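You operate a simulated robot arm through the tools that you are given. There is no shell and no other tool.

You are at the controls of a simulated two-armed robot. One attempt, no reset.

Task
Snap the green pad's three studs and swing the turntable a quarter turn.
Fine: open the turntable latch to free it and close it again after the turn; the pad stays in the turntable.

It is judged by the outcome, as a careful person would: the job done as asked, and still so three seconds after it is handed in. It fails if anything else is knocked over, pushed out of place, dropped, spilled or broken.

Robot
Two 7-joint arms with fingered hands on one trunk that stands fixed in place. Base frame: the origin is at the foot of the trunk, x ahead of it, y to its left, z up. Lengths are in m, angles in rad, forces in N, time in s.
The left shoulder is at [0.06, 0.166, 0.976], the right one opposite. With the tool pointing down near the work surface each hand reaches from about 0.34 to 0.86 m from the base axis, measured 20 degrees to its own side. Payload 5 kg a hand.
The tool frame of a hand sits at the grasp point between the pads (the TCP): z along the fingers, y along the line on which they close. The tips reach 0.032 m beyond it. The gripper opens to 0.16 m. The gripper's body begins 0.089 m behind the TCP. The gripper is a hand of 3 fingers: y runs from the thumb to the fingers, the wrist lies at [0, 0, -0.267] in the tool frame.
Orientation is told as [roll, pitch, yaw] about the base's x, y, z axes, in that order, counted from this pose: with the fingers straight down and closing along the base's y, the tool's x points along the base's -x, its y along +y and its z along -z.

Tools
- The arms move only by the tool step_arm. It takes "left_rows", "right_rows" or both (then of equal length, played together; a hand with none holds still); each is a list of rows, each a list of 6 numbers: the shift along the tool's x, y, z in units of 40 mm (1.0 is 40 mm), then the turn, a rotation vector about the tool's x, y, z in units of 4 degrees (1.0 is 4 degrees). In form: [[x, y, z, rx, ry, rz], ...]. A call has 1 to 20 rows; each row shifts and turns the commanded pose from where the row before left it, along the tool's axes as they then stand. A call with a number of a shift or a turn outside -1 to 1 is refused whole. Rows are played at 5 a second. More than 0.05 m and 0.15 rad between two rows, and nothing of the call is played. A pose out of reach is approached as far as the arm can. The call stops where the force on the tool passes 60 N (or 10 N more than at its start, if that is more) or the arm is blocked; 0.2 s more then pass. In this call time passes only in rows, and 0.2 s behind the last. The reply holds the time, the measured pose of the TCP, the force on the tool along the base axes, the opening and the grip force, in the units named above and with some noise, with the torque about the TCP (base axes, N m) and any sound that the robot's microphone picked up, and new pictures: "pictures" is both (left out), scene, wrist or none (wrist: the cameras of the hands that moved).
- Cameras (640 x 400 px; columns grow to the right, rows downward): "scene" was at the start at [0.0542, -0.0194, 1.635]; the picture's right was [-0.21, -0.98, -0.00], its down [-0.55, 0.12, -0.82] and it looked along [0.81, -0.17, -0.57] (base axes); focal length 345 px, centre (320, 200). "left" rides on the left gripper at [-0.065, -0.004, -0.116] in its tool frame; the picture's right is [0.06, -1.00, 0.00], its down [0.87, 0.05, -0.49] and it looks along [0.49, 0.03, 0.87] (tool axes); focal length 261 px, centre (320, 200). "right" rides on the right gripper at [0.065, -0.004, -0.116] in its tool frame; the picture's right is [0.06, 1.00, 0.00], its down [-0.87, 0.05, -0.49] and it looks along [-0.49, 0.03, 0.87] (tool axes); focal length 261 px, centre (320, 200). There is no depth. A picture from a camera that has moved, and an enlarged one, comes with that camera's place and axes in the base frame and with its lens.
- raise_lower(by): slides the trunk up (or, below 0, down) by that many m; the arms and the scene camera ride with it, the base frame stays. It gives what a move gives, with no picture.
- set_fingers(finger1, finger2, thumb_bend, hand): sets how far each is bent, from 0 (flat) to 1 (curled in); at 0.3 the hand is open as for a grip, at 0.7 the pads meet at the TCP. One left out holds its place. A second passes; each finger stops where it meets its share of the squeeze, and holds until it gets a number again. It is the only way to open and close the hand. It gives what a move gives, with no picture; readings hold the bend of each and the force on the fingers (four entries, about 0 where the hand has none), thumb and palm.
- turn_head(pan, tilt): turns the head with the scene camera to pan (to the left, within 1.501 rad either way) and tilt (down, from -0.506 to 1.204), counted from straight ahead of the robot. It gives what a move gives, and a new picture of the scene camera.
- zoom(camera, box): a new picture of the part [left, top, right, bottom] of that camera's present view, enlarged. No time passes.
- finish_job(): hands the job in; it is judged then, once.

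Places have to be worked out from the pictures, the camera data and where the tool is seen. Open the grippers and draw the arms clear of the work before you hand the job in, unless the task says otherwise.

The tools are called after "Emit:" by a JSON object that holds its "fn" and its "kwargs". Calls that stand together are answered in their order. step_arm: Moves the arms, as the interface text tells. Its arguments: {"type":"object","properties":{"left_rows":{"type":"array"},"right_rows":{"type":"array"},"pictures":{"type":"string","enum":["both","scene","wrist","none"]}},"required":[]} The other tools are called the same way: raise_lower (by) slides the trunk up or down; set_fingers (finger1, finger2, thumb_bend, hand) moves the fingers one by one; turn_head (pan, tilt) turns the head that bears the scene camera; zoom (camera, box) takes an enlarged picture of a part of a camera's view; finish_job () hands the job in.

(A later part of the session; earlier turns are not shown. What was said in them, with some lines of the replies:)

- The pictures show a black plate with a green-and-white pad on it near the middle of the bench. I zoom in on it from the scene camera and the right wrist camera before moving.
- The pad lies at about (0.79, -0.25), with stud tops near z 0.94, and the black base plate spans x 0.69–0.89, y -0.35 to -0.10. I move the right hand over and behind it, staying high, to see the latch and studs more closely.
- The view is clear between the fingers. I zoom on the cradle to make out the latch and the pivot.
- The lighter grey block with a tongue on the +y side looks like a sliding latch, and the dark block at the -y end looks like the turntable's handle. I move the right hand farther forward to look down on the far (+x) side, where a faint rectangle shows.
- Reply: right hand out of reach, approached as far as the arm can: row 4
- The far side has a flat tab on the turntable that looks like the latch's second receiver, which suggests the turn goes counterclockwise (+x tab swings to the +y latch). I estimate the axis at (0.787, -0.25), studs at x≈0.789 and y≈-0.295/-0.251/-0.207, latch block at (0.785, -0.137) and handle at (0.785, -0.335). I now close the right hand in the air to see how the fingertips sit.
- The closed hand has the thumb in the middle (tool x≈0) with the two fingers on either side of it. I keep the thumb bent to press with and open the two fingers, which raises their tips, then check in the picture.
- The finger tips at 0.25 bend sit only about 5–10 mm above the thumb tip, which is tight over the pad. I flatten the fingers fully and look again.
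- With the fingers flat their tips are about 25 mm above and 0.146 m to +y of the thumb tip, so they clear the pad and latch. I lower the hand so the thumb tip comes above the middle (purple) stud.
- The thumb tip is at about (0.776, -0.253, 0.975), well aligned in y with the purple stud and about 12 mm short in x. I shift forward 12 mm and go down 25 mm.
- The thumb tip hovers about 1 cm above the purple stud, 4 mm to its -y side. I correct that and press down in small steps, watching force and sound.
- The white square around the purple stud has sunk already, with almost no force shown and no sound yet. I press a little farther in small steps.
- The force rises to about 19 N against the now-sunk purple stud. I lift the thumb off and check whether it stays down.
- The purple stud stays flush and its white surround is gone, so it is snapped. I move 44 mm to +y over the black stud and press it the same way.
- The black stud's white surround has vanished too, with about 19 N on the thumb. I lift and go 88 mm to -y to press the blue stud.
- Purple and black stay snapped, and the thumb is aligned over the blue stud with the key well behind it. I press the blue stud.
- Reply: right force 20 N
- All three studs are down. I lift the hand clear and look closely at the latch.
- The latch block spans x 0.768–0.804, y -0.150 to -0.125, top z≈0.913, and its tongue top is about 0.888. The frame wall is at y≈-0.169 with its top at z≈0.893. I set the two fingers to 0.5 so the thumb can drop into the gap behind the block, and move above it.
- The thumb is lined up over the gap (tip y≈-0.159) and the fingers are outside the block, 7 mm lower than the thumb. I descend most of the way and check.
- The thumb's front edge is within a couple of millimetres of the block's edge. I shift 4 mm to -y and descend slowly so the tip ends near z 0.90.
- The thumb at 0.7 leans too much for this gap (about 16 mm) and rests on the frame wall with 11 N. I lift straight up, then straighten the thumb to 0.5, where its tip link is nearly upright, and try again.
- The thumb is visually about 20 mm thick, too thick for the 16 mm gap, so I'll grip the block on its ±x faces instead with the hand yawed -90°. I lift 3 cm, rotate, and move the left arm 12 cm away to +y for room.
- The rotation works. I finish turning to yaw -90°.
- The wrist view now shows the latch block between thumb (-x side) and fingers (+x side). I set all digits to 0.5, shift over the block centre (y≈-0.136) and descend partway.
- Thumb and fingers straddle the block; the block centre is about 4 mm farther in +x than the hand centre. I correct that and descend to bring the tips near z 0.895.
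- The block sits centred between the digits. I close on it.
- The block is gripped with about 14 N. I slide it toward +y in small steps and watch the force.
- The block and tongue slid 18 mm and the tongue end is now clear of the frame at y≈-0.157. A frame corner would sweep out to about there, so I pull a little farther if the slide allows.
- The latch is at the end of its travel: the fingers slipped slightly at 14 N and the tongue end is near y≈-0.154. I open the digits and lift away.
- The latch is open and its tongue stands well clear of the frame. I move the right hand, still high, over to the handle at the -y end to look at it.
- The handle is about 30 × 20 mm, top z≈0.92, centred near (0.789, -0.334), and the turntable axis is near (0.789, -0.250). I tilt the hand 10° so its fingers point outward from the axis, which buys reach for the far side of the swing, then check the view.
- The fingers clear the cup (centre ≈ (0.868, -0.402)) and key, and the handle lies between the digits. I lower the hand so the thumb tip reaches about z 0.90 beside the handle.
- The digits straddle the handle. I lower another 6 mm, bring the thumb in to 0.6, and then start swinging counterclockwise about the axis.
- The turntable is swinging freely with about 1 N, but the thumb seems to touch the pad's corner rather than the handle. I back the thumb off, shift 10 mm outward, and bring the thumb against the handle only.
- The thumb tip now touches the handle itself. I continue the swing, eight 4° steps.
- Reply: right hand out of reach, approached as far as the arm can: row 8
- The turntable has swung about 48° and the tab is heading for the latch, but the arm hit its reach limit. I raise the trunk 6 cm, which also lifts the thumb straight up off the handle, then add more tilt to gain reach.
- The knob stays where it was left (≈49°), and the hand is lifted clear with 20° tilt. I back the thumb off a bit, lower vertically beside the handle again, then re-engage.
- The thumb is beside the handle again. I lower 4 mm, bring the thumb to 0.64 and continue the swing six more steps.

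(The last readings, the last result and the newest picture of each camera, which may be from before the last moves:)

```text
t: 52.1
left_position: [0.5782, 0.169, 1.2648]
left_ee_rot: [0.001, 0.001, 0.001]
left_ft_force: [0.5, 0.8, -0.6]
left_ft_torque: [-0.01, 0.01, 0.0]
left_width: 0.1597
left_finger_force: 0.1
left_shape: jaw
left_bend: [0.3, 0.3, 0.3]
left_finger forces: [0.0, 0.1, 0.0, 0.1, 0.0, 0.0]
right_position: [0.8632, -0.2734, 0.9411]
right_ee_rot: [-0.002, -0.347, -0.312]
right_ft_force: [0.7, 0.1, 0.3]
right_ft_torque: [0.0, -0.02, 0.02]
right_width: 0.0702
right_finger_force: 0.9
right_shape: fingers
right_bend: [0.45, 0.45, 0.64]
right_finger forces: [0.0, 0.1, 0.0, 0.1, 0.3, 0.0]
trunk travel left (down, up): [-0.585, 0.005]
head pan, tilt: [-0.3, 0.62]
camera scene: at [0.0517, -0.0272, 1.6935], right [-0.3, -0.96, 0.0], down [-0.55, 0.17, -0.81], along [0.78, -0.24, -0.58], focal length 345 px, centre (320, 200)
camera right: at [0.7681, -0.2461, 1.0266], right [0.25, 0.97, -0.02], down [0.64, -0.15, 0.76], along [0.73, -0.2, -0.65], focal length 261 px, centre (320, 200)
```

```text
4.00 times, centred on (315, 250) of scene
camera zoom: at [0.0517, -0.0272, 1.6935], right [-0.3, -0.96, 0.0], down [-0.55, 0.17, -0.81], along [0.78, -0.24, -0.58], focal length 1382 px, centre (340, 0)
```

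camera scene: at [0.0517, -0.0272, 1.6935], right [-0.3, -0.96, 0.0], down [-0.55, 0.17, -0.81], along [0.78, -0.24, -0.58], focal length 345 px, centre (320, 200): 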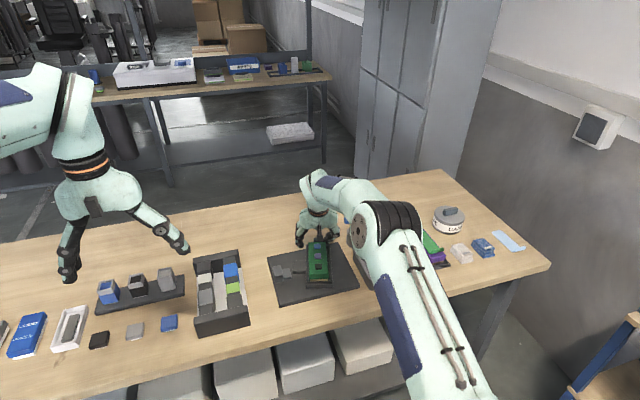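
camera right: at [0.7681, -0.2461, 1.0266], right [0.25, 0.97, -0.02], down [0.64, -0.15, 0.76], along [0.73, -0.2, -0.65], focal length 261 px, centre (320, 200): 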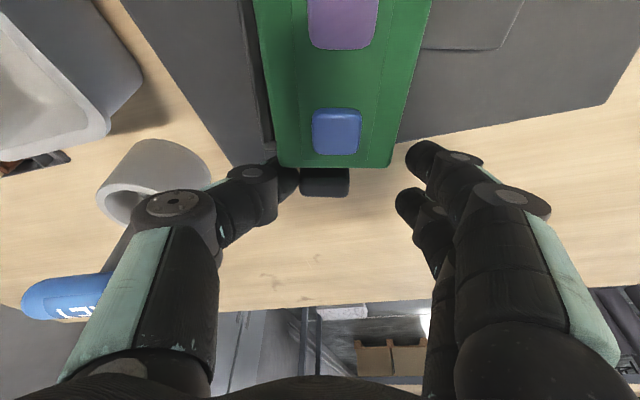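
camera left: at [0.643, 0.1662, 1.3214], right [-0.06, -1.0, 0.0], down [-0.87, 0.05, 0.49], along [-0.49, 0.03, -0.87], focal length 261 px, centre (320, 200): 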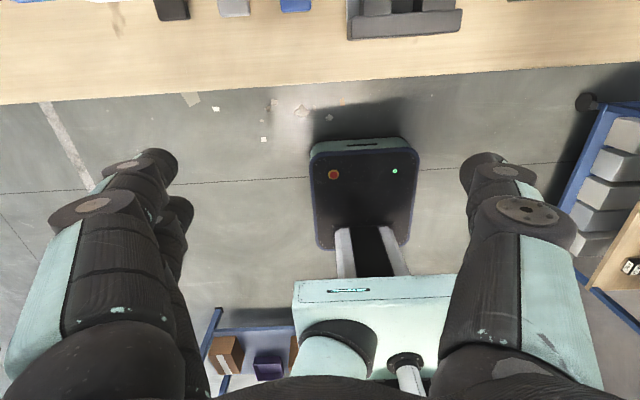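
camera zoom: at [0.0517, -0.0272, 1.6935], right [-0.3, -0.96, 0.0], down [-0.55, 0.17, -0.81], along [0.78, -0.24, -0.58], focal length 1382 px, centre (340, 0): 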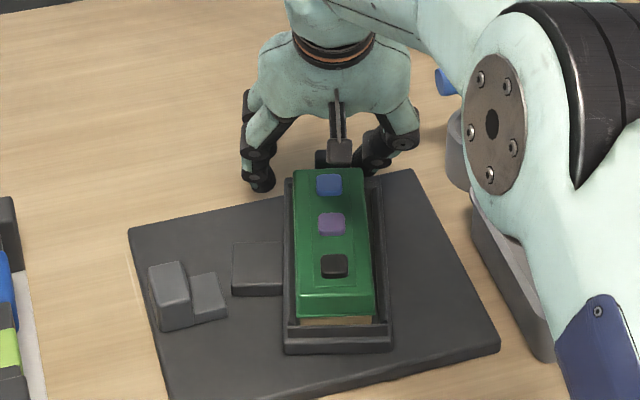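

The turntable is at about 72° with almost no force. I take four more steps.

Emit:
{"fn": "step_arm", "kwargs": {"right_rows": [[0.0045, 0.137, -0.0016, -0.342, 0, -0.94], [0.0045, 0.137, -0.0016, -0.342, 0, -0.94], [0.0045, 0.137, -0.0016, -0.342, 0, -0.94], [0.0045, 0.137, -0.0016, -0.342, 0, -0.94]]}}

Emit:
{"fn": "zoom", "kwargs": {"camera": "right", "box": [200, 50, 440, 250]}}

Emit:
{"fn": "zoom", "kwargs": {"camera": "scene", "box": [250, 210, 370, 300]}}

```text
t: 53.1
left_position: [0.5776, 0.1698, 1.2654]
left_ee_rot: [0.001, 0.001, 0.0]
left_ft_force: [0.7, 0.5, 0.5]
left_ft_torque: [0.02, -0.02, -0.01]
left_width: 0.1598
left_finger_force: 0.0
left_shape: jaw
left_bend: [0.3, 0.3, 0.3]
left_finger forces: [0.1, 0.0, 0.0, 0.1, 0.0, 0.1]
right_position: [0.8681, -0.2512, 0.9408]
right_ee_rot: [-0.001, -0.347, -0.032]
right_ft_force: [0.5, -0.3, -0.4]
right_ft_torque: [-0.04, 0.0, -0.03]
right_width: 0.0702
right_finger_force: 1.2
right_shape: fingers
right_bend: [0.45, 0.45, 0.64]
right_finger forces: [0.0, 0.0, 0.0, 0.0, 0.9, 0.0]
trunk travel left (down, up): [-0.585, 0.005]
head pan, tilt: [-0.3, 0.62]
camera scene: at [0.0516, -0.0274, 1.6935], right [-0.3, -0.96, 0.0], down [-0.55, 0.17, -0.81], along [0.78, -0.24, -0.58], focal length 345 px, centre (320, 200)
camera right: at [0.7679, -0.2523, 1.0268], right [-0.03, 1.0, -0.02], down [0.65, 0.03, 0.76], along [0.76, 0.01, -0.65], focal length 261 px, centre (320, 200)
```

scene: 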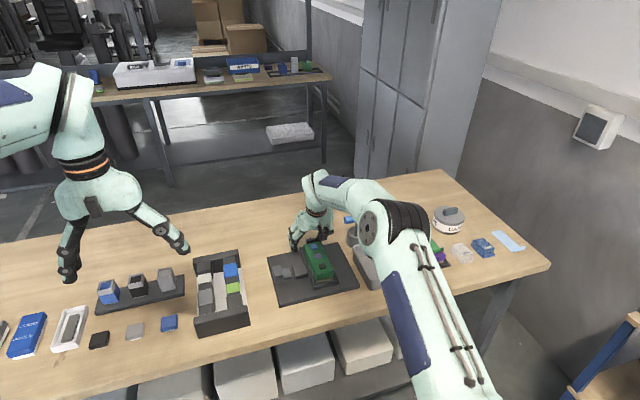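
right: 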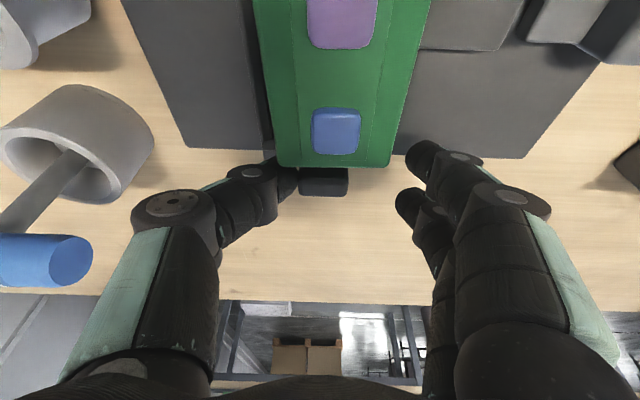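

```text
2.00 times, centred on (320, 150) of right
camera zoom: at [0.7679, -0.2523, 1.0268], right [-0.03, 1.0, -0.02], down [0.65, 0.03, 0.76], along [0.76, 0.01, -0.65], focal length 521 px, centre (320, 300)
```

zoom: 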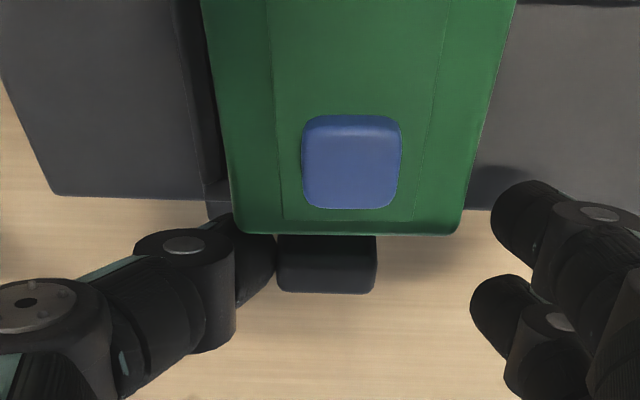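

```text
4.44 times, centred on (310, 255) of scene
camera zoom: at [0.0516, -0.0274, 1.6935], right [-0.3, -0.96, 0.0], down [-0.55, 0.17, -0.81], along [0.78, -0.24, -0.58], focal length 1535 px, centre (364, -44)
```

zoom: 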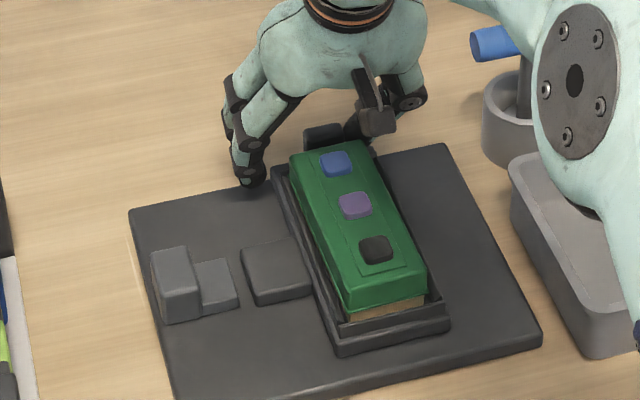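

The turntable is at roughly 88–89°, with the tab facing the latch. I nudge it the last couple of degrees and watch for a stop.

Emit:
{"fn": "step_arm", "kwargs": {"right_rows": [[0.001, 0.034, -0.0004, -0.086, 0, -0.235], [0.001, 0.034, -0.0004, -0.086, 0, -0.235]], "pictures": "none"}}

Emit:
{"fn": "zoom", "kwargs": {"camera": "scene", "box": [250, 210, 370, 300]}}

Emit:
{"fn": "zoom", "kwargs": {"camera": "scene", "box": [270, 235, 350, 295]}}

```text
t: 53.7
left_position: [0.577, 0.1693, 1.2669]
left_ee_rot: [-0.001, -0.002, -0.001]
left_ft_force: [0.3, -0.3, -0.5]
left_ft_torque: [0.02, 0.01, 0.0]
left_width: 0.1598
left_finger_force: 0.0
left_shape: jaw
left_bend: [0.3, 0.3, 0.3]
left_finger forces: [0.0, 0.1, 0.0, 0.0, 0.0, 0.0]
right_position: [0.8675, -0.2489, 0.9402]
right_ee_rot: [-0.001, -0.348, 0.001]
right_ft_force: [-1.6, -3.0, 0.7]
right_ft_torque: [-0.07, 0.03, -0.06]
right_width: 0.0718
right_finger_force: 1.4
right_shape: fingers
right_bend: [0.45, 0.45, 0.64]
right_finger forces: [0.0, 0.1, 0.0, 0.1, 3.2, 0.0]
trunk travel left (down, up): [-0.585, 0.005]
head pan, tilt: [-0.3, 0.62]
```

```text
4.44 times, centred on (310, 255) of scene
camera zoom: at [0.0513, -0.0274, 1.6935], right [-0.3, -0.96, 0.0], down [-0.55, 0.17, -0.81], along [0.78, -0.24, -0.58], focal length 1535 px, centre (364, -44)
```

zoom: 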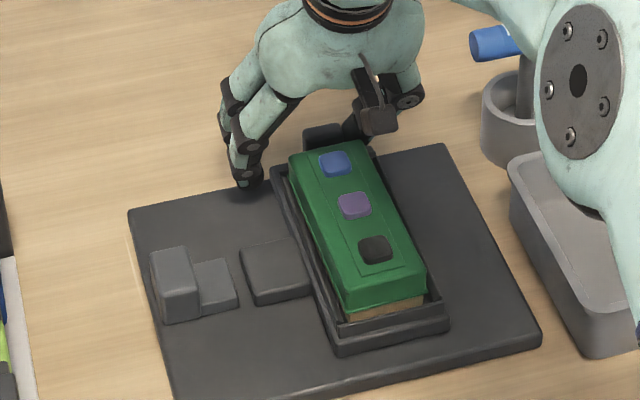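

```text
6.67 times, centred on (310, 265) of scene
camera zoom: at [0.0513, -0.0274, 1.6935], right [-0.3, -0.96, 0.0], down [-0.55, 0.17, -0.81], along [0.78, -0.24, -0.58], focal length 2303 px, centre (387, -233)
```

zoom: 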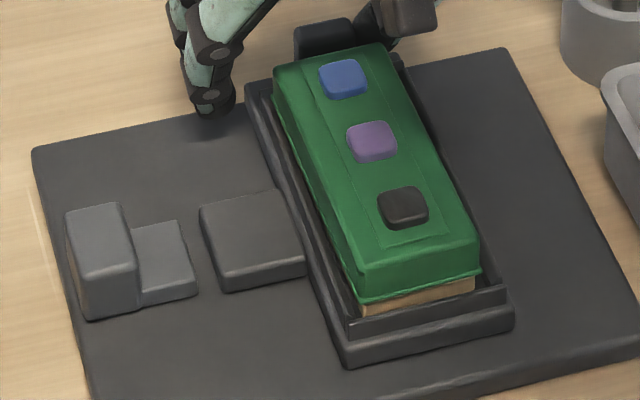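

The force rose to 3 N while the frame edge now runs parallel to the plate (about 90°), so it seems to be at its stop. I back the thumb off and lift the hand straight up.

Emit:
{"fn": "set_fingers", "kwargs": {"hand": "right", "thumb_bend": 0.5}}

Emit:
{"fn": "step_arm", "kwargs": {"right_rows": [[-0.17, 0, -0.47, 0, 0, 0], [-0.27, 0, -0.75, 0, 0, 0], [-0.27, 0, -0.75, 0, 0, 0]]}}

Emit:
{"fn": "zoom", "kwargs": {"camera": "scene", "box": [260, 220, 360, 300]}}

```text
t: 54.7
left_position: [0.5775, 0.1694, 1.2672]
left_ee_rot: [0.0, 0.0, 0.0]
left_ft_force: [0.0, 0.1, -0.2]
left_ft_torque: [0.02, 0.02, 0.03]
left_width: 0.1599
left_finger_force: 0.1
left_shape: jaw
left_bend: [0.3, 0.3, 0.3]
left_finger forces: [0.1, 0.0, 0.0, 0.1, 0.0, 0.1]
right_position: [0.8685, -0.2489, 0.9416]
right_ee_rot: [0.001, -0.349, -0.001]
right_ft_force: [-0.6, 0.2, -0.8]
right_ft_torque: [-0.01, 0.01, -0.02]
right_width: 0.097
right_finger_force: 0.0
right_shape: fingers
right_bend: [0.45, 0.45, 0.5]
right_finger forces: [0.0, 0.0, 0.0, 0.0, 0.0, 0.0]
trunk travel left (down, up): [-0.585, 0.005]
head pan, tilt: [-0.3, 0.62]
```

```text
t: 55.5
left_position: [0.5766, 0.1699, 1.2674]
left_ee_rot: [-0.001, 0.0, -0.001]
left_ft_force: [0.4, 0.6, -0.4]
left_ft_torque: [-0.01, -0.03, -0.02]
left_width: 0.1598
left_finger_force: 0.1
left_shape: jaw
left_bend: [0.3, 0.3, 0.3]
left_finger forces: [0.2, 0.0, 0.0, 0.0, 0.0, 0.0]
right_position: [0.8693, -0.2471, 1.0238]
right_ee_rot: [0.001, -0.348, 0.0]
right_ft_force: [-0.4, -0.9, 0.0]
right_ft_torque: [-0.04, -0.04, 0.02]
right_width: 0.0968
right_finger_force: 0.0
right_shape: fingers
right_bend: [0.45, 0.45, 0.5]
right_finger forces: [0.0, 0.0, 0.0, 0.0, 0.0, 0.0]
trunk travel left (down, up): [-0.585, 0.005]
head pan, tilt: [-0.3, 0.62]
camera scene: at [0.0511, -0.0269, 1.6934], right [-0.3, -0.96, 0.0], down [-0.55, 0.17, -0.81], along [0.78, -0.24, -0.58], focal length 345 px, centre (320, 200)
camera right: at [0.7684, -0.252, 1.1113], right [-0.06, 1.0, -0.02], down [0.65, 0.05, 0.76], along [0.76, 0.03, -0.65], focal length 261 px, centre (320, 200)
```

scene: 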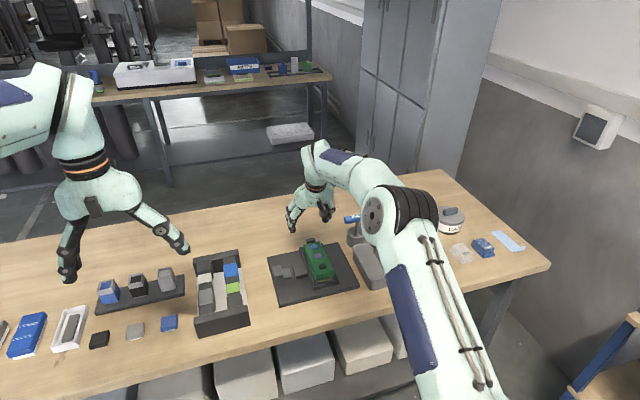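
right: 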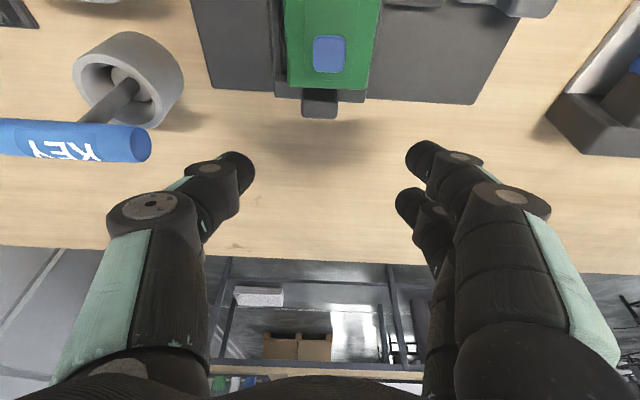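

```text
5.00 times, centred on (310, 260) of scene
camera zoom: at [0.0511, -0.0269, 1.6934], right [-0.3, -0.96, 0.0], down [-0.55, 0.17, -0.81], along [0.78, -0.24, -0.58], focal length 1727 px, centre (370, -100)
```

zoom: 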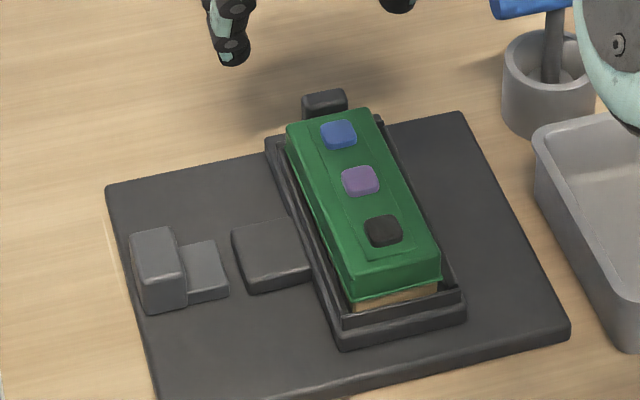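

The turntable sits square at a quarter turn, with the tab in line with the latch tongue. Now I bring the right hand back over the latch block and remove the tilt.

Emit:
{"fn": "step_arm", "kwargs": {"right_rows": [[0.376, 0.5, -0.137, 0, 0, 0], [0.376, 0.65, -0.137, 0, 0, 0], [0.376, 0.65, -0.137, 0, 0, 0], [0.376, 0.65, -0.137, 0, 0, 0], [0.376, 0.65, -0.137, 0, 0, 0], [0, 0.1, 0, 0, 1, 0], [0, 0, 0, 0, 1, 0], [0, 0, 0, 0, 1, 0], [0, 0, 0, 0, 1, 0], [0, 0, 0, 0, 1, 0]], "pictures": "none"}}

Emit:
{"fn": "set_fingers", "kwargs": {"hand": "right", "finger1": 0.6, "finger2": 0.6, "thumb_bend": 0.6}}

Emit:
{"fn": "zoom", "kwargs": {"camera": "right", "box": [160, 20, 480, 220]}}

Emit:
{"fn": "zoom", "kwargs": {"camera": "scene", "box": [250, 200, 370, 300]}}

```text
t: 57.7
left_position: [0.5779, 0.1706, 1.2655]
left_ee_rot: [-0.001, 0.0, 0.0]
left_ft_force: [0.4, 0.3, 0.0]
left_ft_torque: [0.0, 0.03, 0.0]
left_width: 0.1598
left_finger_force: 0.1
left_shape: jaw
left_bend: [0.3, 0.3, 0.3]
left_finger forces: [0.1, 0.0, 0.0, 0.1, 0.0, 0.1]
right_position: [0.7889, -0.1206, 1.0245]
right_ee_rot: [-0.001, 0.004, 0.0]
right_ft_force: [-0.2, 0.6, 0.1]
right_ft_torque: [0.0, -0.02, -0.04]
right_width: 0.0972
right_finger_force: 0.1
right_shape: fingers
right_bend: [0.45, 0.45, 0.5]
right_finger forces: [0.0, 0.0, 0.0, 0.1, 0.0, 0.0]
trunk travel left (down, up): [-0.585, 0.005]
head pan, tilt: [-0.3, 0.62]
```

```text
t: 58.7
left_position: [0.5782, 0.1701, 1.2661]
left_ee_rot: [-0.001, -0.001, 0.0]
left_ft_force: [-0.5, 0.3, 0.4]
left_ft_torque: [-0.02, 0.02, -0.02]
left_width: 0.1601
left_finger_force: 0.0
left_shape: jaw
left_bend: [0.3, 0.3, 0.3]
left_finger forces: [0.1, 0.0, 0.0, 0.1, 0.1, 0.0]
right_position: [0.787, -0.1203, 1.0246]
right_ee_rot: [0.0, 0.001, -0.001]
right_ft_force: [0.2, -0.5, -0.6]
right_ft_torque: [0.02, 0.01, 0.04]
right_width: 0.0482
right_finger_force: 0.1
right_shape: fingers
right_bend: [0.6, 0.6, 0.6]
right_finger forces: [0.0, 0.1, 0.0, 0.0, 0.0, 0.0]
trunk travel left (down, up): [-0.585, 0.005]
head pan, tilt: [-0.3, 0.62]
```

```text
2.00 times, centred on (320, 120) of right
camera zoom: at [0.7237, -0.1246, 1.14], right [-0.06, 1.0, 0.0], down [0.87, 0.05, 0.49], along [0.49, 0.03, -0.87], focal length 521 px, centre (320, 360)
```

zoom: 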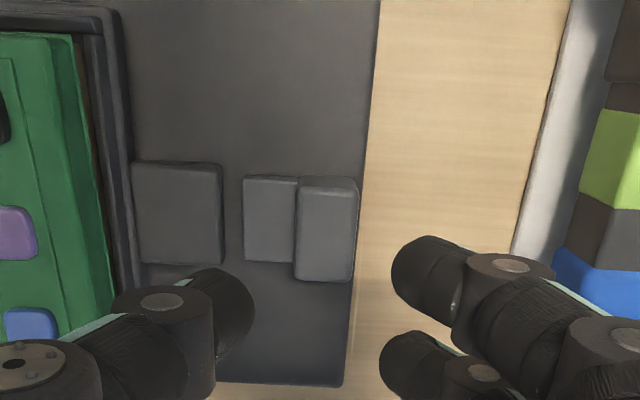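

```text
4.00 times, centred on (310, 250) of scene
camera zoom: at [0.0516, -0.0271, 1.6935], right [-0.3, -0.96, 0.0], down [-0.55, 0.17, -0.81], along [0.78, -0.24, -0.58], focal length 1382 px, centre (360, 0)
```

zoom: 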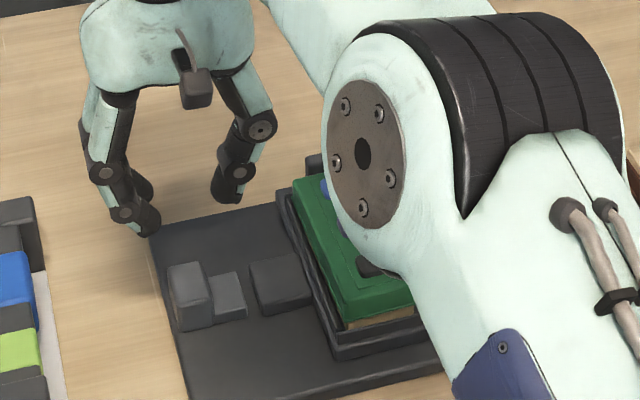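

The block (y -0.131 to -0.105), tongue and tab line up well. I open the fingers slightly for clearance and lower the hand around the block, fingers on its +y side.

Emit:
{"fn": "set_fingers", "kwargs": {"hand": "right", "finger1": 0.55, "finger2": 0.55}}

Emit:
{"fn": "step_arm", "kwargs": {"right_rows": [[0, 0, 0.6, 0, 0, 0], [0, 0, 0.6, 0, 0, 0], [0, 0, 0.5, 0, 0, 0], [0, 0, 0.2, 0, 0, 0]], "pictures": "wrist"}}

Emit:
{"fn": "zoom", "kwargs": {"camera": "right", "box": [160, 20, 480, 220]}}

Emit:
{"fn": "zoom", "kwargs": {"camera": "scene", "box": [250, 200, 370, 300]}}

```text
t: 59.7
left_position: [0.5771, 0.1701, 1.2644]
left_ee_rot: [0.0, 0.001, 0.001]
left_ft_force: [-0.6, 1.3, 0.2]
left_ft_torque: [0.02, -0.01, 0.0]
left_width: 0.1599
left_finger_force: 0.0
left_shape: jaw
left_bend: [0.3, 0.3, 0.3]
left_finger forces: [0.0, 0.0, 0.1, 0.0, 0.1, 0.0]
right_position: [0.7875, -0.1207, 1.0255]
right_ee_rot: [-0.001, 0.001, 0.0]
right_ft_force: [0.7, 0.3, 0.9]
right_ft_torque: [-0.03, 0.0, -0.03]
right_width: 0.0572
right_finger_force: 0.0
right_shape: fingers
right_bend: [0.55, 0.55, 0.6]
right_finger forces: [0.0, 0.0, 0.0, 0.0, 0.0, 0.1]
trunk travel left (down, up): [-0.585, 0.005]
head pan, tilt: [-0.3, 0.62]
```

```text
t: 60.7
left_position: [0.5781, 0.1698, 1.2663]
left_ee_rot: [-0.001, 0.0, 0.001]
left_ft_force: [-0.1, 0.9, 0.8]
left_ft_torque: [-0.02, 0.02, -0.03]
left_width: 0.1599
left_finger_force: 0.1
left_shape: jaw
left_bend: [0.3, 0.3, 0.3]
left_finger forces: [0.1, 0.0, 0.0, 0.0, 0.0, 0.1]
right_position: [0.7877, -0.1203, 0.9481]
right_ee_rot: [-0.002, 0.002, 0.0]
right_ft_force: [0.3, -0.7, -0.2]
right_ft_torque: [0.0, 0.02, -0.01]
right_width: 0.057
right_finger_force: 0.0
right_shape: fingers
right_bend: [0.55, 0.55, 0.6]
right_finger forces: [0.1, 0.0, 0.0, 0.0, 0.0, 0.0]
trunk travel left (down, up): [-0.585, 0.005]
head pan, tilt: [-0.3, 0.62]
camera right: at [0.7235, -0.1246, 1.0642], right [-0.06, 1.0, 0.0], down [0.87, 0.05, 0.49], along [0.49, 0.03, -0.87], focal length 261 px, centre (320, 200)
```

right: 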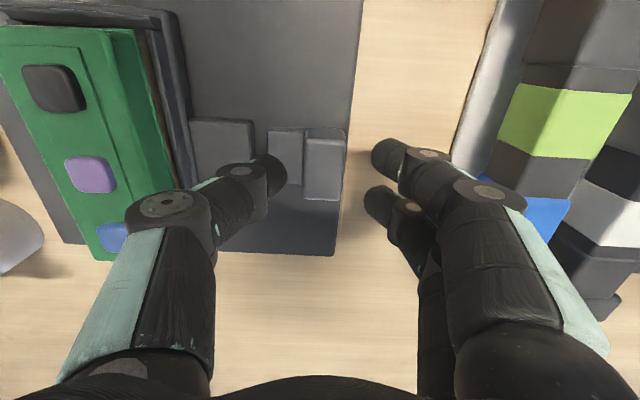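

```text
2.00 times, centred on (320, 120) of right
camera zoom: at [0.7235, -0.1246, 1.0642], right [-0.06, 1.0, 0.0], down [0.87, 0.05, 0.49], along [0.49, 0.03, -0.87], focal length 521 px, centre (320, 360)
```

zoom: 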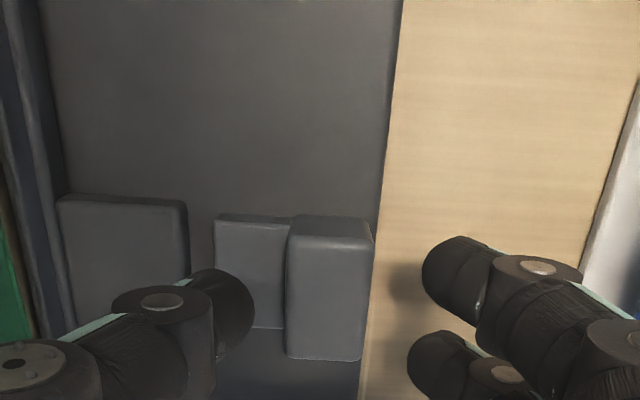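

```text
4.00 times, centred on (310, 250) of scene
camera zoom: at [0.0517, -0.027, 1.6935], right [-0.3, -0.96, 0.0], down [-0.55, 0.17, -0.81], along [0.78, -0.24, -0.58], focal length 1382 px, centre (360, 0)
```

zoom: 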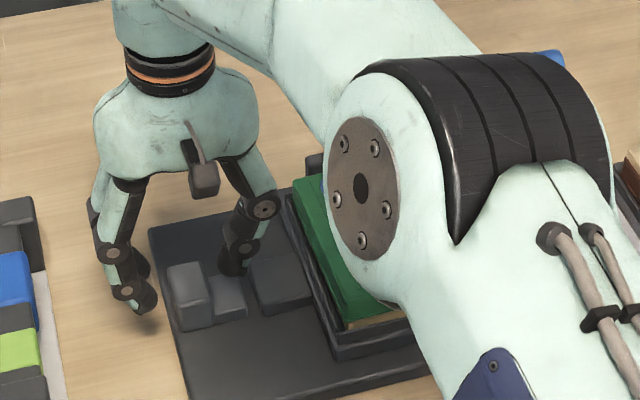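

Thumb and fingers straddle the block. I lower 8 mm more, bring the fingers onto the block's +y face, and then push toward -y in small steps.

Emit:
{"fn": "step_arm", "kwargs": {"right_rows": [[0, 0, 0.2, 0, 0, 0]], "pictures": "none"}}

Emit:
{"fn": "set_fingers", "kwargs": {"hand": "right", "finger1": 0.64, "finger2": 0.64}}

Emit:
{"fn": "step_arm", "kwargs": {"right_rows": [[0, -0.1, 0, 0, 0, 0], [0, -0.1, 0, 0, 0, 0], [0, -0.1, 0, 0, 0, 0]], "pictures": "wrist"}}

Emit:
{"fn": "zoom", "kwargs": {"camera": "right", "box": [160, 20, 480, 220]}}

Emit:
{"fn": "zoom", "kwargs": {"camera": "scene", "box": [250, 200, 370, 300]}}

```text
t: 61.1
left_position: [0.577, 0.1696, 1.2659]
left_ee_rot: [-0.001, -0.001, -0.001]
left_ft_force: [0.4, 0.4, 0.0]
left_ft_torque: [-0.02, 0.04, 0.01]
left_width: 0.1599
left_finger_force: 0.0
left_shape: jaw
left_bend: [0.3, 0.3, 0.3]
left_finger forces: [0.0, 0.1, 0.0, 0.0, 0.0, 0.0]
right_position: [0.7879, -0.121, 0.9412]
right_ee_rot: [0.001, 0.004, 0.0]
right_ft_force: [0.5, -0.6, 0.4]
right_ft_torque: [0.04, -0.01, -0.02]
right_width: 0.0569
right_finger_force: 0.1
right_shape: fingers
right_bend: [0.55, 0.55, 0.6]
right_finger forces: [0.0, 0.1, 0.0, 0.0, 0.0, 0.1]
trunk travel left (down, up): [-0.585, 0.005]
head pan, tilt: [-0.3, 0.62]
```

```text
t: 62.1
left_position: [0.5769, 0.1698, 1.2657]
left_ee_rot: [-0.001, -0.001, 0.001]
left_ft_force: [-0.4, 0.3, 0.3]
left_ft_torque: [0.0, 0.02, -0.01]
left_width: 0.1599
left_finger_force: 0.0
left_shape: jaw
left_bend: [0.3, 0.3, 0.3]
left_finger forces: [0.1, 0.0, 0.1, 0.0, 0.1, 0.1]
right_position: [0.7878, -0.1208, 0.9409]
right_ee_rot: [0.0, 0.002, 0.0]
right_ft_force: [-0.1, 0.7, 0.5]
right_ft_torque: [0.01, -0.01, -0.02]
right_width: 0.0414
right_finger_force: 0.0
right_shape: fingers
right_bend: [0.63, 0.63, 0.6]
right_finger forces: [0.5, 0.5, 0.0, 0.0, 0.1, 0.0]
trunk travel left (down, up): [-0.585, 0.005]
head pan, tilt: [-0.3, 0.62]
```

```text
t: 62.9
left_position: [0.5778, 0.1687, 1.2641]
left_ee_rot: [0.0, 0.0, 0.0]
left_ft_force: [-1.1, 1.1, 0.7]
left_ft_torque: [0.0, 0.01, 0.0]
left_width: 0.1599
left_finger_force: 0.1
left_shape: jaw
left_bend: [0.3, 0.3, 0.3]
left_finger forces: [0.1, 0.0, 0.0, 0.1, 0.1, 0.1]
right_position: [0.7879, -0.1334, 0.9406]
right_ee_rot: [-0.002, 0.001, 0.0]
right_ft_force: [-0.1, 0.5, 0.3]
right_ft_torque: [0.03, 0.03, -0.03]
right_width: 0.0404
right_finger_force: 0.0
right_shape: fingers
right_bend: [0.64, 0.64, 0.6]
right_finger forces: [0.0, 0.0, 0.0, 0.0, 0.0, 0.0]
trunk travel left (down, up): [-0.585, 0.005]
head pan, tilt: [-0.3, 0.62]
camera right: at [0.7234, -0.1378, 1.0559], right [-0.06, 1.0, 0.0], down [0.87, 0.05, 0.49], along [0.49, 0.03, -0.87], focal length 261 px, centre (320, 200)
```

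right: 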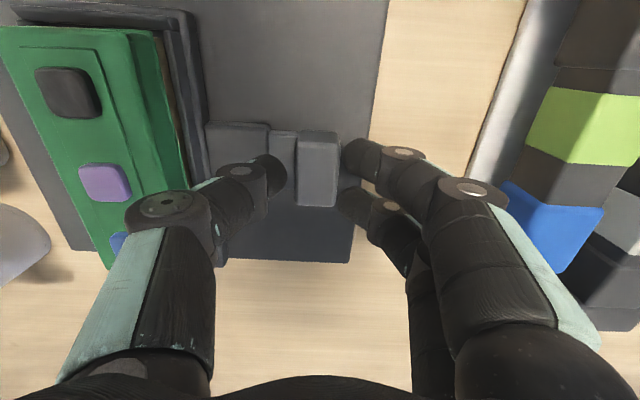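

```text
2.00 times, centred on (320, 120) of right
camera zoom: at [0.7234, -0.1378, 1.0559], right [-0.06, 1.0, 0.0], down [0.87, 0.05, 0.49], along [0.49, 0.03, -0.87], focal length 521 px, centre (320, 360)
```

zoom: 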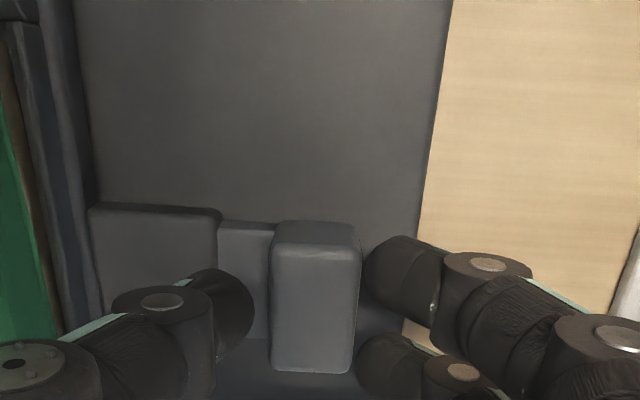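

```text
4.00 times, centred on (310, 250) of scene
camera zoom: at [0.0517, -0.0272, 1.6934], right [-0.3, -0.96, 0.0], down [-0.55, 0.17, -0.81], along [0.78, -0.24, -0.58], focal length 1382 px, centre (360, 0)
```

zoom: 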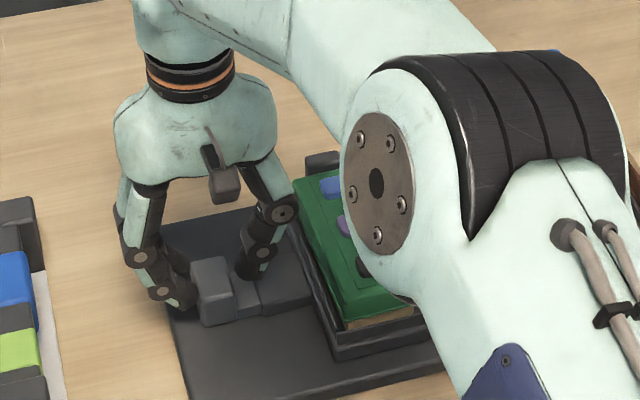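

The block slid easily and the tongue has reached the tab edge. I push on in small steps to seat it.

Emit:
{"fn": "step_arm", "kwargs": {"right_rows": [[0, -0.08, 0, 0, 0, 0], [0, -0.08, 0, 0, 0, 0], [0, -0.06, 0, 0, 0, 0]], "pictures": "none"}}

Emit:
{"fn": "zoom", "kwargs": {"camera": "right", "box": [160, 20, 480, 220]}}

Emit:
{"fn": "zoom", "kwargs": {"camera": "scene", "box": [260, 230, 340, 290]}}

```text
t: 63.7
left_position: [0.5765, 0.1716, 1.2651]
left_ee_rot: [-0.001, 0.0, -0.001]
left_ft_force: [0.2, 0.6, 0.0]
left_ft_torque: [-0.01, 0.04, 0.02]
left_width: 0.16
left_finger_force: 0.1
left_shape: jaw
left_bend: [0.3, 0.3, 0.3]
left_finger forces: [0.0, 0.1, 0.0, 0.0, 0.0, 0.0]
right_position: [0.7876, -0.1401, 0.9407]
right_ee_rot: [0.0, 0.002, 0.001]
right_ft_force: [-1.2, 4.5, 2.0]
right_ft_torque: [0.14, 0.03, 0.03]
right_width: 0.0432
right_finger_force: 2.6
right_shape: fingers
right_bend: [0.63, 0.63, 0.6]
right_finger forces: [2.4, 2.3, 0.0, 0.0, 0.0, 0.0]
trunk travel left (down, up): [-0.585, 0.005]
head pan, tilt: [-0.3, 0.62]
```

```text
2.00 times, centred on (320, 120) of right
camera zoom: at [0.7235, -0.1447, 1.0561], right [-0.06, 1.0, 0.0], down [0.87, 0.06, 0.49], along [0.49, 0.03, -0.87], focal length 521 px, centre (320, 360)
```

zoom: 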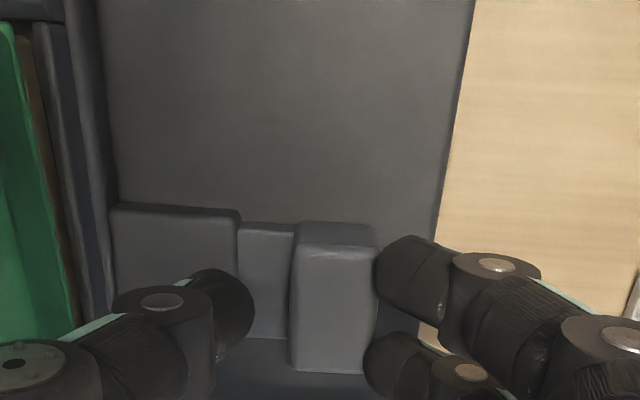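

```text
6.67 times, centred on (300, 260) of scene
camera zoom: at [0.0515, -0.0265, 1.6935], right [-0.29, -0.96, 0.0], down [-0.55, 0.17, -0.81], along [0.78, -0.24, -0.58], focal length 2303 px, centre (453, -200)
```

zoom: 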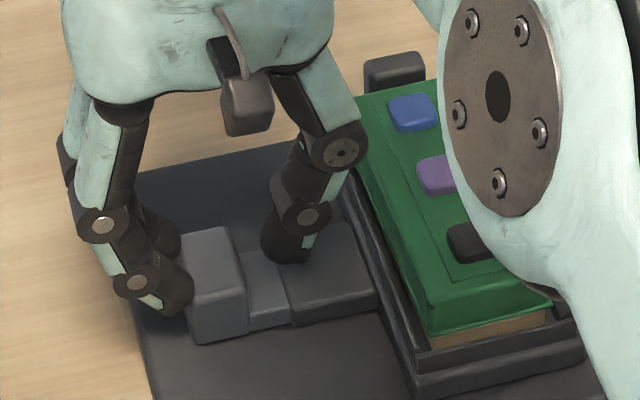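

The force rose to 4.5 N with the block at about y -0.150 to -0.125, which matches its original closed place. I press 3 mm more to be sure it's fully home.

Emit:
{"fn": "step_arm", "kwargs": {"right_rows": [[0, -0.08, 0, 0, 0, 0]], "pictures": "none"}}

Emit:
{"fn": "zoom", "kwargs": {"camera": "scene", "box": [260, 230, 340, 290]}}

```text
t: 64.1
left_position: [0.5775, 0.1706, 1.2655]
left_ee_rot: [0.0, 0.0, 0.001]
left_ft_force: [0.5, -1.0, 0.2]
left_ft_torque: [0.0, 0.0, -0.01]
left_width: 0.1598
left_finger_force: 0.0
left_shape: jaw
left_bend: [0.3, 0.3, 0.3]
left_finger forces: [0.0, 0.0, 0.0, 0.1, 0.0, 0.0]
right_position: [0.787, -0.1427, 0.9411]
right_ee_rot: [0.001, 0.003, 0.001]
right_ft_force: [1.1, 7.7, 3.5]
right_ft_torque: [0.35, -0.01, -0.06]
right_width: 0.0453
right_finger_force: 4.0
right_shape: fingers
right_bend: [0.62, 0.62, 0.6]
right_finger forces: [4.3, 4.2, 0.0, 0.1, 0.1, 0.0]
trunk travel left (down, up): [-0.585, 0.005]
head pan, tilt: [-0.3, 0.62]
```

```text
6.67 times, centred on (300, 260) of scene
camera zoom: at [0.0514, -0.0262, 1.6936], right [-0.29, -0.96, 0.0], down [-0.55, 0.17, -0.81], along [0.78, -0.24, -0.58], focal length 2303 px, centre (453, -200)
```

zoom: 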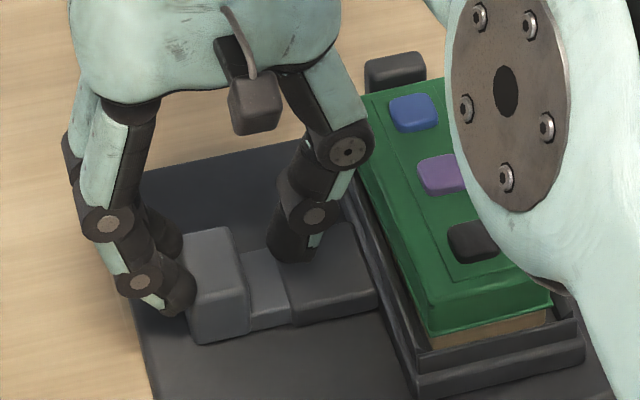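

The block does not move further at 7.7 N and is within 1 mm of its original closed position, so the latch is closed. I release the fingers and lift away.

Emit:
{"fn": "set_fingers", "kwargs": {"hand": "right", "finger1": 0.5, "finger2": 0.5}}

Emit:
{"fn": "step_arm", "kwargs": {"right_rows": [[0, 0, -0.4, 0, 0, 0], [0, 0, -0.8, 0, 0, 0], [0, 0, -0.8, 0, 0, 0], [0.5, 0, -0.5, 0, 0, 0]]}}

Emit:
{"fn": "zoom", "kwargs": {"camera": "right", "box": [160, 20, 480, 220]}}

Emit:
{"fn": "zoom", "kwargs": {"camera": "scene", "box": [260, 220, 360, 300]}}

```text
t: 65.1
left_position: [0.5778, 0.1701, 1.2666]
left_ee_rot: [0.0, -0.001, 0.0]
left_ft_force: [-0.5, 0.0, -0.1]
left_ft_torque: [-0.03, -0.01, -0.02]
left_width: 0.1597
left_finger_force: 0.1
left_shape: jaw
left_bend: [0.3, 0.3, 0.3]
left_finger forces: [0.0, 0.0, 0.0, 0.0, 0.1, 0.1]
right_position: [0.7885, -0.1456, 0.9393]
right_ee_rot: [0.0, 0.002, 0.0]
right_ft_force: [-0.6, -0.2, 0.3]
right_ft_torque: [-0.01, 0.01, 0.01]
right_width: 0.067
right_finger_force: 0.1
right_shape: fingers
right_bend: [0.5, 0.5, 0.6]
right_finger forces: [0.0, 0.0, 0.0, 0.1, 0.0, 0.1]
trunk travel left (down, up): [-0.585, 0.005]
head pan, tilt: [-0.3, 0.62]
```

```text
t: 66.1
left_position: [0.577, 0.1696, 1.267]
left_ee_rot: [0.0, -0.003, 0.001]
left_ft_force: [0.2, -0.3, 0.6]
left_ft_torque: [0.03, -0.01, 0.01]
left_width: 0.1598
left_finger_force: 0.2
left_shape: jaw
left_bend: [0.3, 0.3, 0.3]
left_finger forces: [0.1, 0.0, 0.1, 0.0, 0.0, 0.0]
right_position: [0.7668, -0.1451, 1.0402]
right_ee_rot: [0.001, 0.0, 0.001]
right_ft_force: [-1.2, 0.0, 0.3]
right_ft_torque: [0.02, -0.04, -0.03]
right_width: 0.0671
right_finger_force: 0.0
right_shape: fingers
right_bend: [0.5, 0.5, 0.6]
right_finger forces: [0.0, 0.1, 0.0, 0.0, 0.0, 0.0]
trunk travel left (down, up): [-0.585, 0.005]
head pan, tilt: [-0.3, 0.62]
camera scene: at [0.05, -0.0272, 1.6935], right [-0.3, -0.96, 0.0], down [-0.55, 0.17, -0.81], along [0.78, -0.24, -0.58], focal length 345 px, centre (320, 200)
camera right: at [0.7033, -0.1497, 1.156], right [-0.06, 1.0, 0.0], down [0.87, 0.05, 0.49], along [0.49, 0.03, -0.87], focal length 261 px, centre (320, 200)
```

scene: 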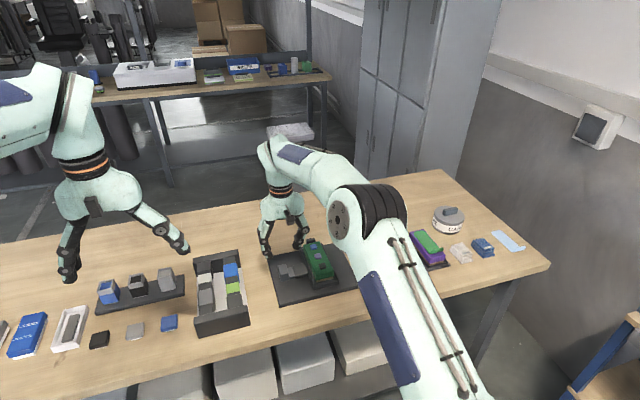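
right: 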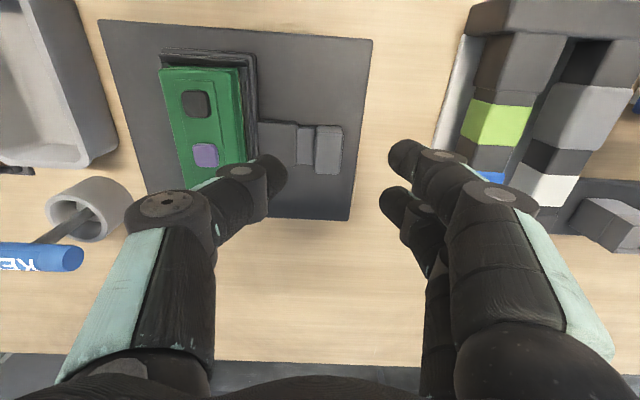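

```text
2.00 times, centred on (320, 120) of right
camera zoom: at [0.7033, -0.1497, 1.156], right [-0.06, 1.0, 0.0], down [0.87, 0.05, 0.49], along [0.49, 0.03, -0.87], focal length 521 px, centre (320, 360)
```

zoom: 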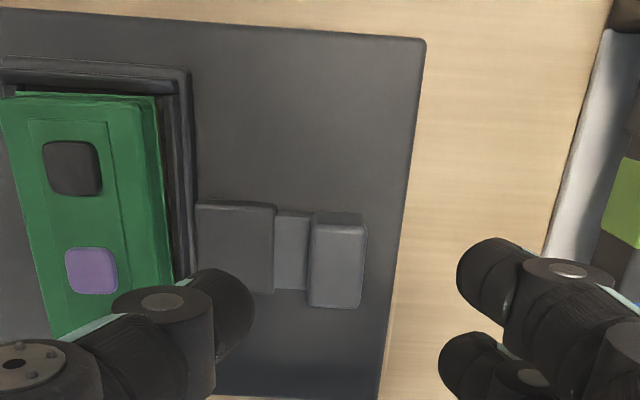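

```text
5.00 times, centred on (310, 260) of scene
camera zoom: at [0.05, -0.0272, 1.6935], right [-0.3, -0.96, 0.0], down [-0.55, 0.17, -0.81], along [0.78, -0.24, -0.58], focal length 1727 px, centre (370, -100)
```

zoom: 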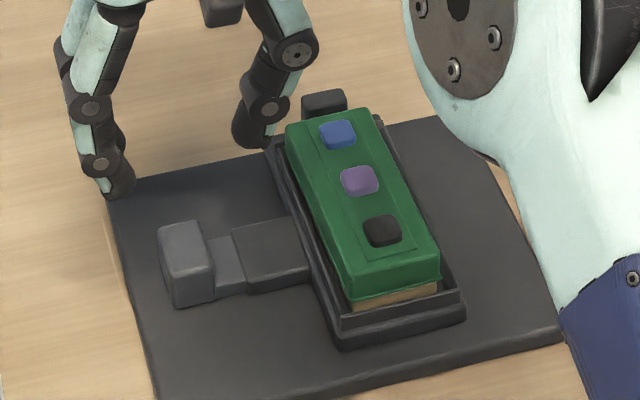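

The tongue is now inside the tab, the turntable is square, the pad is seated, and all three studs are down. I raise the right hand, draw it back to its starting area, and open it.

Emit:
{"fn": "step_arm", "kwargs": {"right_rows": [[0, 0, -0.8, 0, 0, 0], [0, 0, -0.9, 0, 0, 0], [0, 0, -0.9, 0, 0, 0], [0.7, -0.3, -0.5, 0, 0, 0], [0.8, -0.5, -0.4, 0, 0, 0], [0.8, -0.6, -0.4, 0, 0, 0], [0.8, -0.6, -0.3, 0, 0, 0], [0.8, -0.6, 0, 0, 0, 0], [0.8, -0.7, 0, 0, 0, 0], [0.8, -0.7, 0, 0, 0, 0], [0.8, -0.7, 0, 0, 0, 0], [0.8, -0.7, 0, 0, 0, 0]]}}

Emit:
{"fn": "set_fingers", "kwargs": {"hand": "right", "finger1": 0.3, "finger2": 0.3, "thumb_bend": 0.3}}

Emit:
{"fn": "zoom", "kwargs": {"camera": "scene", "box": [240, 210, 420, 320]}}

Emit:
{"fn": "zoom", "kwargs": {"camera": "scene", "box": [260, 225, 360, 300]}}

```text
t: 68.7
left_position: [0.5778, 0.1701, 1.2665]
left_ee_rot: [0.001, -0.001, 0.0]
left_ft_force: [0.1, -0.9, -1.1]
left_ft_torque: [0.04, -0.05, -0.01]
left_width: 0.16
left_finger_force: 0.2
left_shape: jaw
left_bend: [0.3, 0.3, 0.3]
left_finger forces: [0.0, 0.0, 0.0, 0.0, 0.1, 0.0]
right_position: [0.487, -0.3619, 1.2078]
right_ee_rot: [0.002, 0.002, 0.0]
right_ft_force: [-0.3, 0.3, -0.3]
right_ft_torque: [0.0, -0.06, 0.03]
right_width: 0.0674
right_finger_force: 0.0
right_shape: fingers
right_bend: [0.5, 0.5, 0.6]
right_finger forces: [0.0, 0.1, 0.0, 0.1, 0.1, 0.0]
trunk travel left (down, up): [-0.585, 0.005]
head pan, tilt: [-0.3, 0.62]
camera scene: at [0.0503, -0.028, 1.6935], right [-0.3, -0.96, 0.0], down [-0.55, 0.17, -0.81], along [0.78, -0.24, -0.58], focal length 345 px, centre (320, 200)
camera right: at [0.4224, -0.3655, 1.3233], right [-0.06, 1.0, 0.0], down [0.87, 0.05, 0.49], along [0.49, 0.03, -0.87], focal length 261 px, centre (320, 200)
```

scene: 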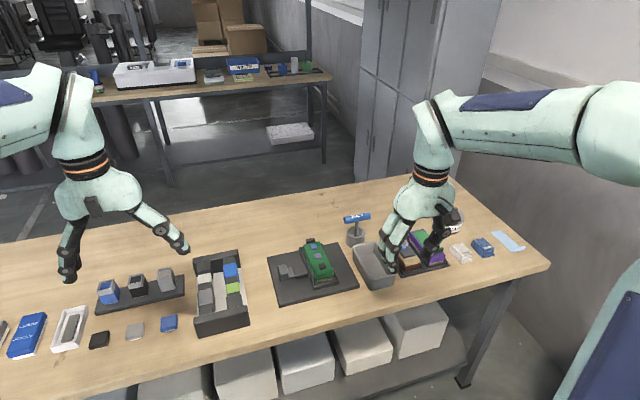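
right: 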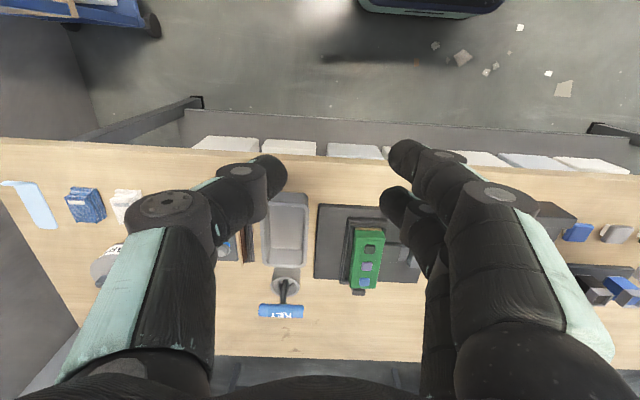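

```text
t: 69.7
left_position: [0.5766, 0.1704, 1.2645]
left_ee_rot: [-0.001, 0.0, 0.001]
left_ft_force: [1.2, -0.1, -1.4]
left_ft_torque: [0.0, 0.01, 0.01]
left_width: 0.1597
left_finger_force: 0.1
left_shape: jaw
left_bend: [0.3, 0.3, 0.3]
left_finger forces: [0.1, 0.0, 0.0, 0.0, 0.0, 0.0]
right_position: [0.488, -0.3587, 1.208]
right_ee_rot: [0.0, 0.003, 0.0]
right_ft_force: [-0.6, -1.0, 0.1]
right_ft_torque: [0.0, -0.01, 0.02]
right_width: 0.1675
right_finger_force: 0.1
right_shape: fingers
right_bend: [0.3, 0.3, 0.3]
right_finger forces: [0.0, 0.1, 0.0, 0.1, 0.0, 0.1]
trunk travel left (down, up): [-0.585, 0.005]
head pan, tilt: [-0.3, 0.62]
```

```text
3.56 times, centred on (330, 265) of scene
camera zoom: at [0.0518, -0.027, 1.6935], right [-0.3, -0.96, 0.0], down [-0.55, 0.17, -0.81], along [0.78, -0.24, -0.58], focal length 1228 px, centre (284, -31)
```

zoom: 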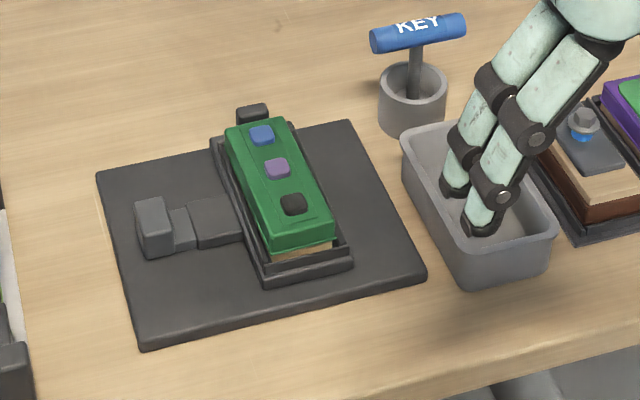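

```text
5.33 times, centred on (310, 262) of scene
camera zoom: at [0.0518, -0.027, 1.6935], right [-0.3, -0.96, 0.0], down [-0.55, 0.17, -0.81], along [0.78, -0.24, -0.58], focal length 1842 px, centre (373, -133)
```

zoom: 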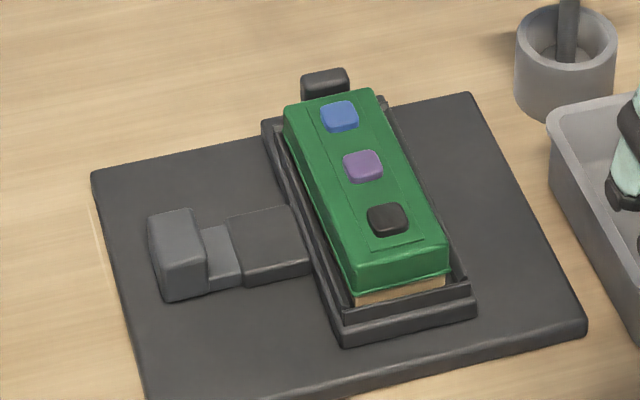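

Everything looks right: the three studs are flush, the pad is seated, the turntable is turned a quarter turn, and the latch tongue is in the tab. Both hands are open and clear, and the tray, cup and key haven't moved. I hand the job in.

Emit:
{"fn": "finish_job", "kwargs": {}}

```text
The job is handed in.
```

I snapped all three studs on the green pad and swung the turntable a quarter turn counterclockwise. The latch is closed again.

- **Studs:** purple, black and blue all went down and stayed down. Their white surrounds have disappeared.
- **Turn:** the frame is within about half a degree of square to its base plate, and the pad is still seated in the turntable. For the first 16° or so the thumb pushed lightly on the pad's corner (about 1 N) before I moved it to the handle, and the pad did not visibly shift.
- **Latch:** the block is back within about 1 mm of where it started. It held at about 8 N when I pushed it home, and the tongue is inside the turntable's tab. I did not test it by trying to turn the turntable.
- **Surroundings:** the tray, cup and key next to the turntable look unmoved, and nothing was knocked over. Both hands are open and clear of the work. The trunk is 6 cm higher than at the start because I needed the extra reach.
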